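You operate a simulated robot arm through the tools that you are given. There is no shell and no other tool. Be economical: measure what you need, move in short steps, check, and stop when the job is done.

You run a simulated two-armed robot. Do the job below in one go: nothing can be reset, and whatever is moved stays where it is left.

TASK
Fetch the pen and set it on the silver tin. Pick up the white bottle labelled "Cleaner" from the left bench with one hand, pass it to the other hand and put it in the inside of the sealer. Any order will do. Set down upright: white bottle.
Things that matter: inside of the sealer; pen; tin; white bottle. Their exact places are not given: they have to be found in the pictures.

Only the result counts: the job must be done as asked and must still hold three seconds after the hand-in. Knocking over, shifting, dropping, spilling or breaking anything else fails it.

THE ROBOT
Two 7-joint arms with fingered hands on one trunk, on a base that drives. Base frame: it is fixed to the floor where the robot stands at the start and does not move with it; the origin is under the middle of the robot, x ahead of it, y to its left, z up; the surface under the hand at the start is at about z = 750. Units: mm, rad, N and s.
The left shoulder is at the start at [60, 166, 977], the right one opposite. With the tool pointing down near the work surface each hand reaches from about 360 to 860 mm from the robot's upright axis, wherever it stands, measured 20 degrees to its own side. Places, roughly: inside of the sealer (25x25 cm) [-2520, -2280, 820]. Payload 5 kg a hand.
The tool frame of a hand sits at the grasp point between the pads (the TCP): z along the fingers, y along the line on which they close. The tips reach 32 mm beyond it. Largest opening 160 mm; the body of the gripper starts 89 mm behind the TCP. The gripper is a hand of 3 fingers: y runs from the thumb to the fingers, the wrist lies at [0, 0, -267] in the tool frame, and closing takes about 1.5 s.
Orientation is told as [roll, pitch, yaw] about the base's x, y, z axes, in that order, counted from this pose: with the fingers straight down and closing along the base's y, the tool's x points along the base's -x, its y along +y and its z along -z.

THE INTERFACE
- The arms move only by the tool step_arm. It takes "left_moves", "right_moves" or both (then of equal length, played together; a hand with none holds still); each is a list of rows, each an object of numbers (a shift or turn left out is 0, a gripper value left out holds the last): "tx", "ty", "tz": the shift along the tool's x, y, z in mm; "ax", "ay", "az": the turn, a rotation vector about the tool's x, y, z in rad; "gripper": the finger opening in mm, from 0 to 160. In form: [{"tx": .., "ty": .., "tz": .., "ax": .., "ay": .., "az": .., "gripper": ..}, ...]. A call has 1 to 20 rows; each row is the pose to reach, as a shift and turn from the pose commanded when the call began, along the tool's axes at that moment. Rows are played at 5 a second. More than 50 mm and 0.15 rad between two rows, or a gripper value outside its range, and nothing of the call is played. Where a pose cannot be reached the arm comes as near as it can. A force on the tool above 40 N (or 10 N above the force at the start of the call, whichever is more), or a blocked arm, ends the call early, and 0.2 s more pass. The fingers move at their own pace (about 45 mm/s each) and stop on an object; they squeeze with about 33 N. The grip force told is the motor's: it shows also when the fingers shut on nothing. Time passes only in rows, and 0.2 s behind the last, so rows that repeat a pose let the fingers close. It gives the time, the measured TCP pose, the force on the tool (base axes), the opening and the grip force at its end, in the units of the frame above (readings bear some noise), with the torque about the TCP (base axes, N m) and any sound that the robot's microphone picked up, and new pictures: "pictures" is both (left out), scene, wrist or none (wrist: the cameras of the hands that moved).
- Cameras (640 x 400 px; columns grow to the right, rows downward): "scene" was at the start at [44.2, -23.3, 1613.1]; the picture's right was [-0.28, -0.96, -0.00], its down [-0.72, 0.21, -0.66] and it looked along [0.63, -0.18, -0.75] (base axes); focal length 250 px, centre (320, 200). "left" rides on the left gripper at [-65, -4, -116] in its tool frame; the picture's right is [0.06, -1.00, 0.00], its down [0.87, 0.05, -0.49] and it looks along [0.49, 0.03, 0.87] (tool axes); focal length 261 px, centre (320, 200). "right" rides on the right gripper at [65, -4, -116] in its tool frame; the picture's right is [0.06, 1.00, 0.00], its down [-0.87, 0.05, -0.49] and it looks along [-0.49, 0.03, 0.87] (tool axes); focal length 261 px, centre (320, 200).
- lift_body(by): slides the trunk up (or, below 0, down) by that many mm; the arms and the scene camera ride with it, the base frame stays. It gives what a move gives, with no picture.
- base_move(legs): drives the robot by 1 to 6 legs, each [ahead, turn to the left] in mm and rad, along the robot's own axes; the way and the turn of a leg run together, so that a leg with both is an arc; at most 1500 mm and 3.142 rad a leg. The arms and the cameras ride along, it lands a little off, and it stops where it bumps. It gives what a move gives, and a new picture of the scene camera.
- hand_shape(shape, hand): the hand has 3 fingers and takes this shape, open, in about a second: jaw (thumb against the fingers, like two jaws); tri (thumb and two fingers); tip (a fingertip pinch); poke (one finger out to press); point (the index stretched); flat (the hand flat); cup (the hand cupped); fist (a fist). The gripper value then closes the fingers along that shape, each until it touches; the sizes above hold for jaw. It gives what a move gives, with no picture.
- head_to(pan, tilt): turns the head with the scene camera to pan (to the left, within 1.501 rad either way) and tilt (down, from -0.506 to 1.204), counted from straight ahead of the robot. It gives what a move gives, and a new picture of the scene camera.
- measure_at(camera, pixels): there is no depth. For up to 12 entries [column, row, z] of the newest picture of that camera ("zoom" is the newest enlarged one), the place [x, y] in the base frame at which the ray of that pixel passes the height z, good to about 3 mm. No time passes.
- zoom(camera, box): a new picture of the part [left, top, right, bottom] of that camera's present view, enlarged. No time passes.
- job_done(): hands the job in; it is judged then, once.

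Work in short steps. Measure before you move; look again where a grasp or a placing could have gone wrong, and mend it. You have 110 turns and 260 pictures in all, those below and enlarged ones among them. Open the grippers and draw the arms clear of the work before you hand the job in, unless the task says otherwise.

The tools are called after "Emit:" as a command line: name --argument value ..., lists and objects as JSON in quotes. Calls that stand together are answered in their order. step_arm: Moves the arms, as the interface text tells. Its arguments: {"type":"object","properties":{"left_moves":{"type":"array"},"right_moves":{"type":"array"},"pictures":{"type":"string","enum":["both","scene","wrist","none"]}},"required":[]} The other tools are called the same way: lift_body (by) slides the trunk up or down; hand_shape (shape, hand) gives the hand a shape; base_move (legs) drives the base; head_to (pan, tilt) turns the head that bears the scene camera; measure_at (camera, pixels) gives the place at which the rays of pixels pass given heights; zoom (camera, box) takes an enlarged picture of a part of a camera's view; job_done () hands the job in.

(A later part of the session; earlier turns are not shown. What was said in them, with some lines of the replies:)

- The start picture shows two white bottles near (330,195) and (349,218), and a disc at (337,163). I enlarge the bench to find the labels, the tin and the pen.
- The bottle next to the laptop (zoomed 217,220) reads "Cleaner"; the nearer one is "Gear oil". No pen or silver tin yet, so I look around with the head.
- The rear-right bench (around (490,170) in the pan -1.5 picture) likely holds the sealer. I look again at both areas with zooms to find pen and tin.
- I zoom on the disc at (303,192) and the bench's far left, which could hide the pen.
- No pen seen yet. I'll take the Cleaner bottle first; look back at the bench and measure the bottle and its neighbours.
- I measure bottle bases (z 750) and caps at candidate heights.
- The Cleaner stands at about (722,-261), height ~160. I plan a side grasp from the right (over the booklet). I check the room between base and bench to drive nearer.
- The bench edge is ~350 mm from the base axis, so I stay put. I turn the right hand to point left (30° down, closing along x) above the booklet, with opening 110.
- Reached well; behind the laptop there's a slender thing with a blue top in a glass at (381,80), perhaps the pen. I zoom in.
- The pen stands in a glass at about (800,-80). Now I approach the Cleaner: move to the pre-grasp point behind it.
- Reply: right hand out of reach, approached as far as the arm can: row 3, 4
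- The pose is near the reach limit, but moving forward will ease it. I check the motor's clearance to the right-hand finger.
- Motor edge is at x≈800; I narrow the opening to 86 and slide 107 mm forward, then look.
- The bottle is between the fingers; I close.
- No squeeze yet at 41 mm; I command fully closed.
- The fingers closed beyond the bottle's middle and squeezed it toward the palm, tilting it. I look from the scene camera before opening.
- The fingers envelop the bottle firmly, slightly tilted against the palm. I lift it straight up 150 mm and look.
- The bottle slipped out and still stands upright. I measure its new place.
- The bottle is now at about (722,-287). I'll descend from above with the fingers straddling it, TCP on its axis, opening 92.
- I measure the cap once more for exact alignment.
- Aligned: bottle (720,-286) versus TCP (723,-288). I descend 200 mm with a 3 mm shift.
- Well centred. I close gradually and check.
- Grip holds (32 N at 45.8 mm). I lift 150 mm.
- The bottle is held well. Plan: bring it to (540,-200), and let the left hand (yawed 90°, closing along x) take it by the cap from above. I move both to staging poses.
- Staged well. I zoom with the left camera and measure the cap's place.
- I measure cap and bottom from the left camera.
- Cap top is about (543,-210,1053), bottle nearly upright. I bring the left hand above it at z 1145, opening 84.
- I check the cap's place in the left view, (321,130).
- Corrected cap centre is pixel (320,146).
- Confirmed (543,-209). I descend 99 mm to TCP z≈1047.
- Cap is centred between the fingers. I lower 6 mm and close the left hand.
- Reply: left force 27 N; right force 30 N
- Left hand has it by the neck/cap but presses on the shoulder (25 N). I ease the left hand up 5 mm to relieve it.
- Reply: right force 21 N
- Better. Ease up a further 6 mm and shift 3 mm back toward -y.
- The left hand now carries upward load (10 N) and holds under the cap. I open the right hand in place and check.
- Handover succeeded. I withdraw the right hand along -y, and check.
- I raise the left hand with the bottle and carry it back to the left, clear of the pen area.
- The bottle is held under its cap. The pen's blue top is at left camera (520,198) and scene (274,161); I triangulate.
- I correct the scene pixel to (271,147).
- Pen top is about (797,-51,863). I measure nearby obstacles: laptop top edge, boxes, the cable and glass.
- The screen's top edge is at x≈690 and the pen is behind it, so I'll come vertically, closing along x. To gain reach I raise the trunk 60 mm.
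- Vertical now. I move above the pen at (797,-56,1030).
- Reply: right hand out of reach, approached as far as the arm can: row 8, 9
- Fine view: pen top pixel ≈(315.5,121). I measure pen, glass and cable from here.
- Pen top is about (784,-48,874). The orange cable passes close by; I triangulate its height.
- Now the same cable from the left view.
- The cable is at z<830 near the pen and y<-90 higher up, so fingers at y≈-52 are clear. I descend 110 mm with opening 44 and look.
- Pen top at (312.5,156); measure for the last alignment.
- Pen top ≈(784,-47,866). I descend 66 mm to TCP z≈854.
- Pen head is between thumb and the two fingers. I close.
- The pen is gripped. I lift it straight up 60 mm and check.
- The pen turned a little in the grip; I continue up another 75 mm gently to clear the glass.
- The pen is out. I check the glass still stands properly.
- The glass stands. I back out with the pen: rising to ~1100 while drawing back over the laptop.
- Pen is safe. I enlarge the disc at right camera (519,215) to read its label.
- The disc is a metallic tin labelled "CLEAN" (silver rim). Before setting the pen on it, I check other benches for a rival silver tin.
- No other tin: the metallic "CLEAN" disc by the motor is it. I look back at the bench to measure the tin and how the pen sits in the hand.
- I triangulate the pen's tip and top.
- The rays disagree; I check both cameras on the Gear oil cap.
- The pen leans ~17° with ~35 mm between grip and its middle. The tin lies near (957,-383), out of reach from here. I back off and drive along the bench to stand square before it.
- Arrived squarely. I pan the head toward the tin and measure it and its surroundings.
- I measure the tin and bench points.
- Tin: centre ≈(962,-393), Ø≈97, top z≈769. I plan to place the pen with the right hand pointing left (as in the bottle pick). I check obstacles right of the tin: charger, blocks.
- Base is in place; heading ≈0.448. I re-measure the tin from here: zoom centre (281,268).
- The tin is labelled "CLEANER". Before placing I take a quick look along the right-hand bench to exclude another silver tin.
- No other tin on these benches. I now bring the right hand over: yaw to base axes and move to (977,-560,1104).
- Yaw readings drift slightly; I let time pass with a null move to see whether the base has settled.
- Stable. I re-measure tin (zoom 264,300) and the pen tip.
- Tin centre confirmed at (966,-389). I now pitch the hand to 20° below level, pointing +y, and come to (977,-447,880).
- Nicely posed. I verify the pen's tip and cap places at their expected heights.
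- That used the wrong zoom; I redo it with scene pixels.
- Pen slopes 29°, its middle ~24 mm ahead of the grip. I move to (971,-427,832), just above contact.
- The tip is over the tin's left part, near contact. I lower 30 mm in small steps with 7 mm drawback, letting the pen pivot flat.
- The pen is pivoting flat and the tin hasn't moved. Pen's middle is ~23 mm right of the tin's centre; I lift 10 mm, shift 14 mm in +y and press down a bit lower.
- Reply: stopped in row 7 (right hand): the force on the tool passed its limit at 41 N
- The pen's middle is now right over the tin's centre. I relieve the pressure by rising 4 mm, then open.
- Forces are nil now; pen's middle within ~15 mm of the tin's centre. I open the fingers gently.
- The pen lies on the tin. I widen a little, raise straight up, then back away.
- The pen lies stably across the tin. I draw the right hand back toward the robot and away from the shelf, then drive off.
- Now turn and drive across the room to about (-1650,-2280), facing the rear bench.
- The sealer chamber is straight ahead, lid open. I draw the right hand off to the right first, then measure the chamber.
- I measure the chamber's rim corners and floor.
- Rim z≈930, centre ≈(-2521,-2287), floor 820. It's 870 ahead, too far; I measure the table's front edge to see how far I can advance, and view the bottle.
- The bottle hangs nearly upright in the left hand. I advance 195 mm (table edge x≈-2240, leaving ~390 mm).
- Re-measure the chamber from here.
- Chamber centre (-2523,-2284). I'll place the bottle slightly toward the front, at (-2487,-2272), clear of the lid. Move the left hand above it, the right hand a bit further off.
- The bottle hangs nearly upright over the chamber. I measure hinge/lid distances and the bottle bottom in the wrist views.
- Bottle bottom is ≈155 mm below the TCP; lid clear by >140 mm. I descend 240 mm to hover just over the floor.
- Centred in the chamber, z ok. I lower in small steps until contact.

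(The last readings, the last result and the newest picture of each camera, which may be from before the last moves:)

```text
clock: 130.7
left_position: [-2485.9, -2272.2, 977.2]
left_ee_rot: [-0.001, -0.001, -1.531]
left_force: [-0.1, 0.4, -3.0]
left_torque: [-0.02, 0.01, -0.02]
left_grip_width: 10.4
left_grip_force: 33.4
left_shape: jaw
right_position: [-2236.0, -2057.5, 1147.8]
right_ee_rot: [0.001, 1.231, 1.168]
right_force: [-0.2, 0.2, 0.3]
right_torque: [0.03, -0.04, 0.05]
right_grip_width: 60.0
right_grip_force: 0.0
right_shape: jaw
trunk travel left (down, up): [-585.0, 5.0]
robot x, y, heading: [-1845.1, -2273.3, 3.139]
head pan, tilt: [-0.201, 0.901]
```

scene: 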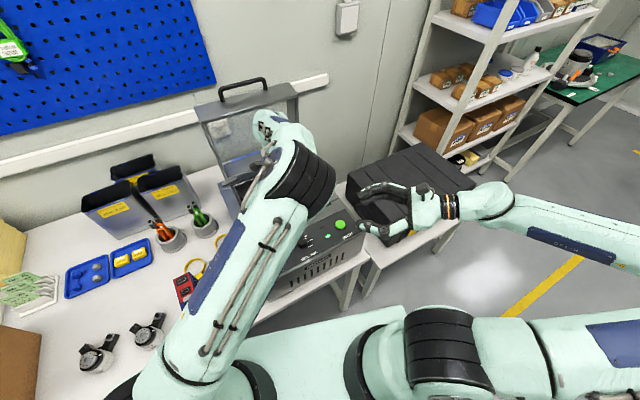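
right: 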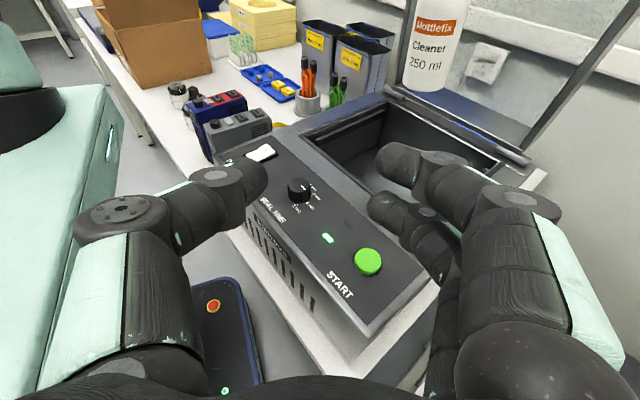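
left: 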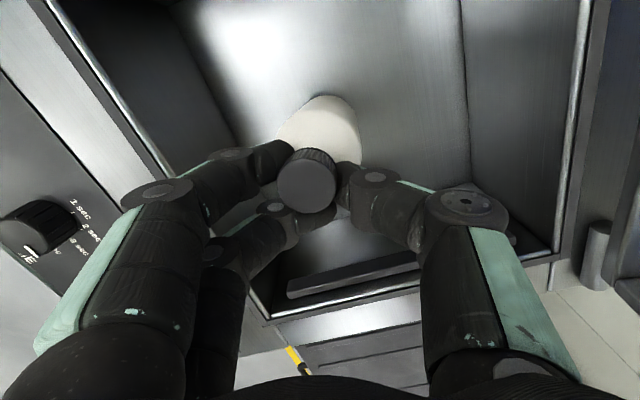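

No contact yet; lower further.

Emit:
step_arm --left_moves '[{"tz": 3}, {"tz": 6}, {"tz": 9}, {"tz": 12}, {"tz": 12}]' --pictures "wrist"

```text
clock: 131.9
left_position: [-2485.3, -2271.2, 968.4]
left_ee_rot: [-0.005, 0.002, -1.531]
left_force: [-1.4, 0.5, 28.4]
left_torque: [-0.26, -0.18, -0.02]
left_grip_width: 11.9
left_grip_force: 32.6
left_shape: jaw
right_position: [-2235.7, -2056.8, 1148.8]
right_ee_rot: [0.004, 1.232, 1.171]
right_force: [-0.2, -0.3, -0.1]
right_torque: [0.01, 0.03, 0.03]
right_grip_width: 59.9
right_grip_force: 0.0
right_shape: jaw
trunk travel left (down, up): [-585.0, 5.0]
robot x, y, heading: [-1846.7, -2272.5, 3.136]
head pan, tilt: [-0.201, 0.901]
```

left: 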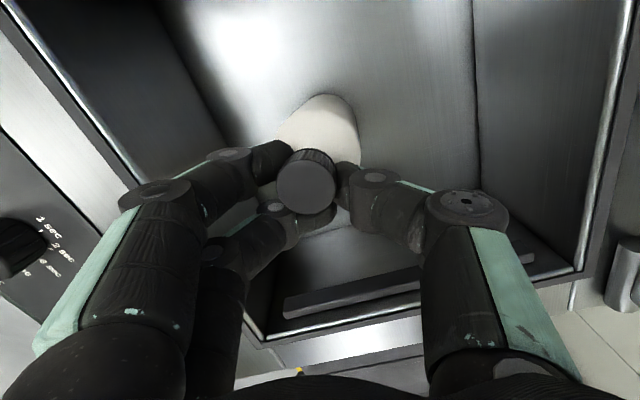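

Contact (28 N) — the bottle stands on the floor. I relieve 4 mm, then open slowly.

Emit:
step_arm --left_moves '[{"tz": -2}, {"tz": -4}, {"tz": -4, "gripper": 20}, {"tz": -4, "gripper": 28}, {"tz": -4, "gripper": 36}, {"tz": -4, "gripper": 46}, {"tz": -4, "gripper": 60}, {"tz": -4, "gripper": 75}, {"tz": -4, "gripper": 80}, {"tz": -4, "gripper": 80}]' --pictures "wrist"

Emit:
zoom --camera "left" --box '[220, 60, 420, 240]'

```text
clock: 134.1
left_position: [-2485.3, -2271.0, 970.1]
left_ee_rot: [-0.001, 0.0, -1.53]
left_force: [0.6, 0.7, -0.3]
left_torque: [0.02, -0.01, -0.02]
left_grip_width: 79.3
left_grip_force: 0.0
left_shape: jaw
right_position: [-2237.0, -2055.9, 1147.2]
right_ee_rot: [0.002, 1.231, 1.167]
right_force: [0.1, 0.4, -0.5]
right_torque: [0.01, -0.01, -0.01]
right_grip_width: 59.8
right_grip_force: 0.1
right_shape: jaw
trunk travel left (down, up): [-585.0, 5.0]
robot x, y, heading: [-1845.4, -2275.1, 3.133]
head pan, tilt: [-0.201, 0.901]
```

left: 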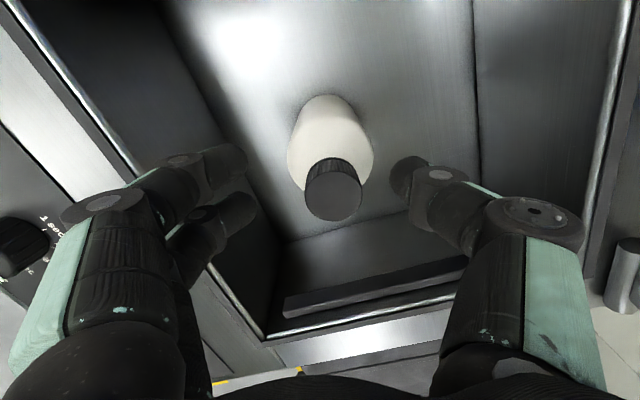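

```text
2.22 times, centred on (320, 150) of left
```

zoom: 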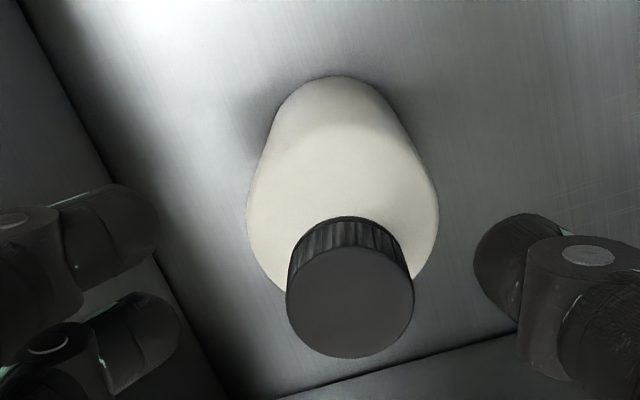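

The bottle stands upright, released. I raise the left hand straight up, then back toward the robot.

Emit:
step_arm --left_moves '[{"tz": -40}, {"tz": -80}, {"tz": -120}, {"tz": -160}, {"tz": -200}, {"tz": -240}, {"tx": -30, "ty": 40, "tz": -240}, {"tx": -60, "ty": 80, "tz": -240}, {"tx": -90, "ty": 120, "tz": -240}, {"tx": -120, "ty": 160, "tz": -240}, {"tx": -150, "ty": 200, "tz": -240}, {"tx": -180, "ty": 230, "tz": -240}, {"tx": -180, "ty": 230, "tz": -240}]'

Emit:
base_move --legs '[[-250, 0]]'

Emit:
zoom --camera "scene" --box '[220, 60, 380, 200]'

Emit:
zoom --camera "right" --box '[320, 0, 560, 180]'

```text
clock: 136.9
left_position: [-2248.6, -2442.7, 1209.2]
left_ee_rot: [0.0, 0.0, -1.531]
left_force: [-0.3, -0.5, 0.1]
left_torque: [-0.01, -0.01, -0.03]
left_grip_width: 79.6
left_grip_force: 0.1
left_shape: jaw
right_position: [-2236.9, -2058.0, 1147.7]
right_ee_rot: [0.001, 1.229, 1.166]
right_force: [0.3, -0.4, -0.8]
right_torque: [0.04, -0.03, -0.02]
right_grip_width: 59.9
right_grip_force: 0.1
right_shape: jaw
trunk travel left (down, up): [-585.0, 5.0]
robot x, y, heading: [-1848.3, -2277.2, 3.139]
head pan, tilt: [-0.201, 0.901]
```

scene: 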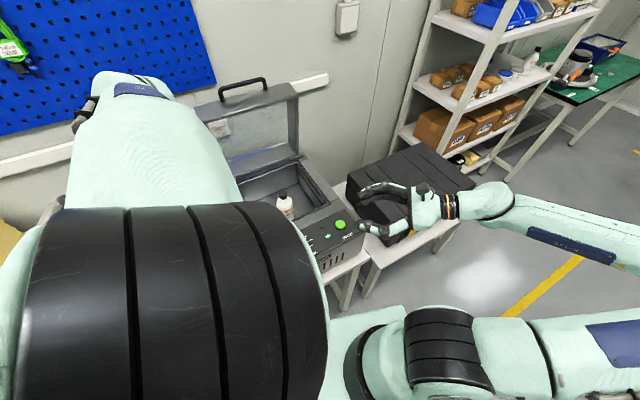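
left: 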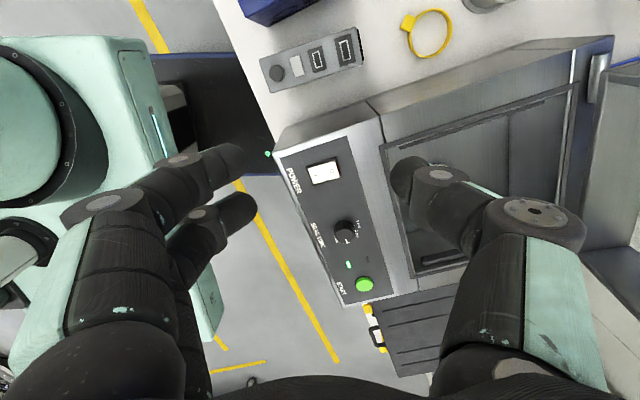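

```text
clock: 138.7
left_position: [-1998.4, -2443.5, 1211.1]
left_ee_rot: [-0.001, 0.0, -1.531]
left_force: [1.6, -0.6, 0.1]
left_torque: [0.0, 0.03, -0.02]
left_grip_width: 79.8
left_grip_force: 0.0
left_shape: jaw
right_position: [-1986.1, -2057.8, 1148.4]
right_ee_rot: [0.005, 1.231, 1.169]
right_force: [-0.5, -0.4, 0.5]
right_torque: [-0.02, 0.02, 0.02]
right_grip_width: 59.8
right_grip_force: 0.1
right_shape: jaw
trunk travel left (down, up): [-585.0, 5.0]
robot x, y, heading: [-1596.2, -2278.3, 3.137]
head pan, tilt: [-0.201, 0.901]
```

scene: 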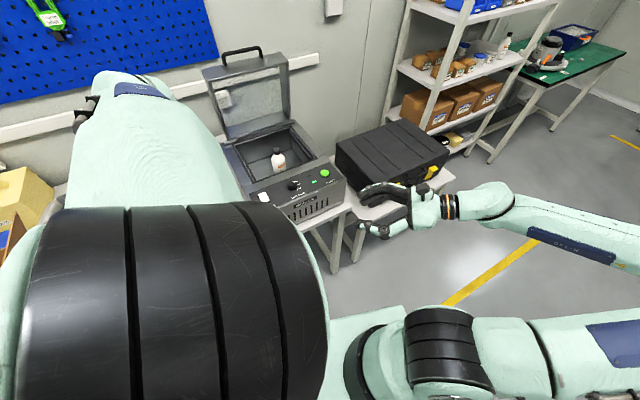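

```text
2.86 times, centred on (300, 130) of scene
```

zoom: 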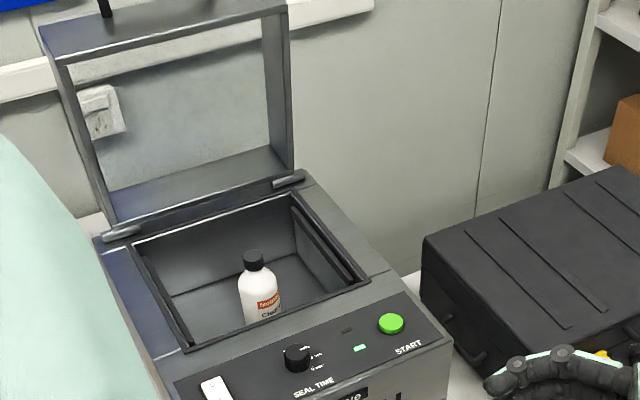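

```text
2.22 times, centred on (440, 90) of right
```

zoom: 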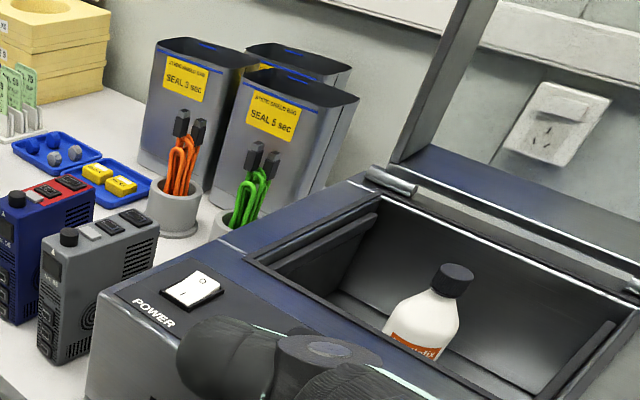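

The bottle stands upright inside the sealer, the pen lies on the tin, and both hands are open and clear. I hand in.

Emit:
job_done

```text
The job is handed in.
```

I handed the job in with both parts done. The Cleaner bottle was passed from the right hand to the left and stands upright inside the sealer, and the pen lies across the tin.

- **Which tin:** the metal disc labelled "CLEANER" beside the motor was the only tin I found, though its sides look dark metallic rather than plainly silver.
- **First grasp:** my first attempt on the bottle slid it about 28 mm along the bench. It stayed standing, and the second grasp held.
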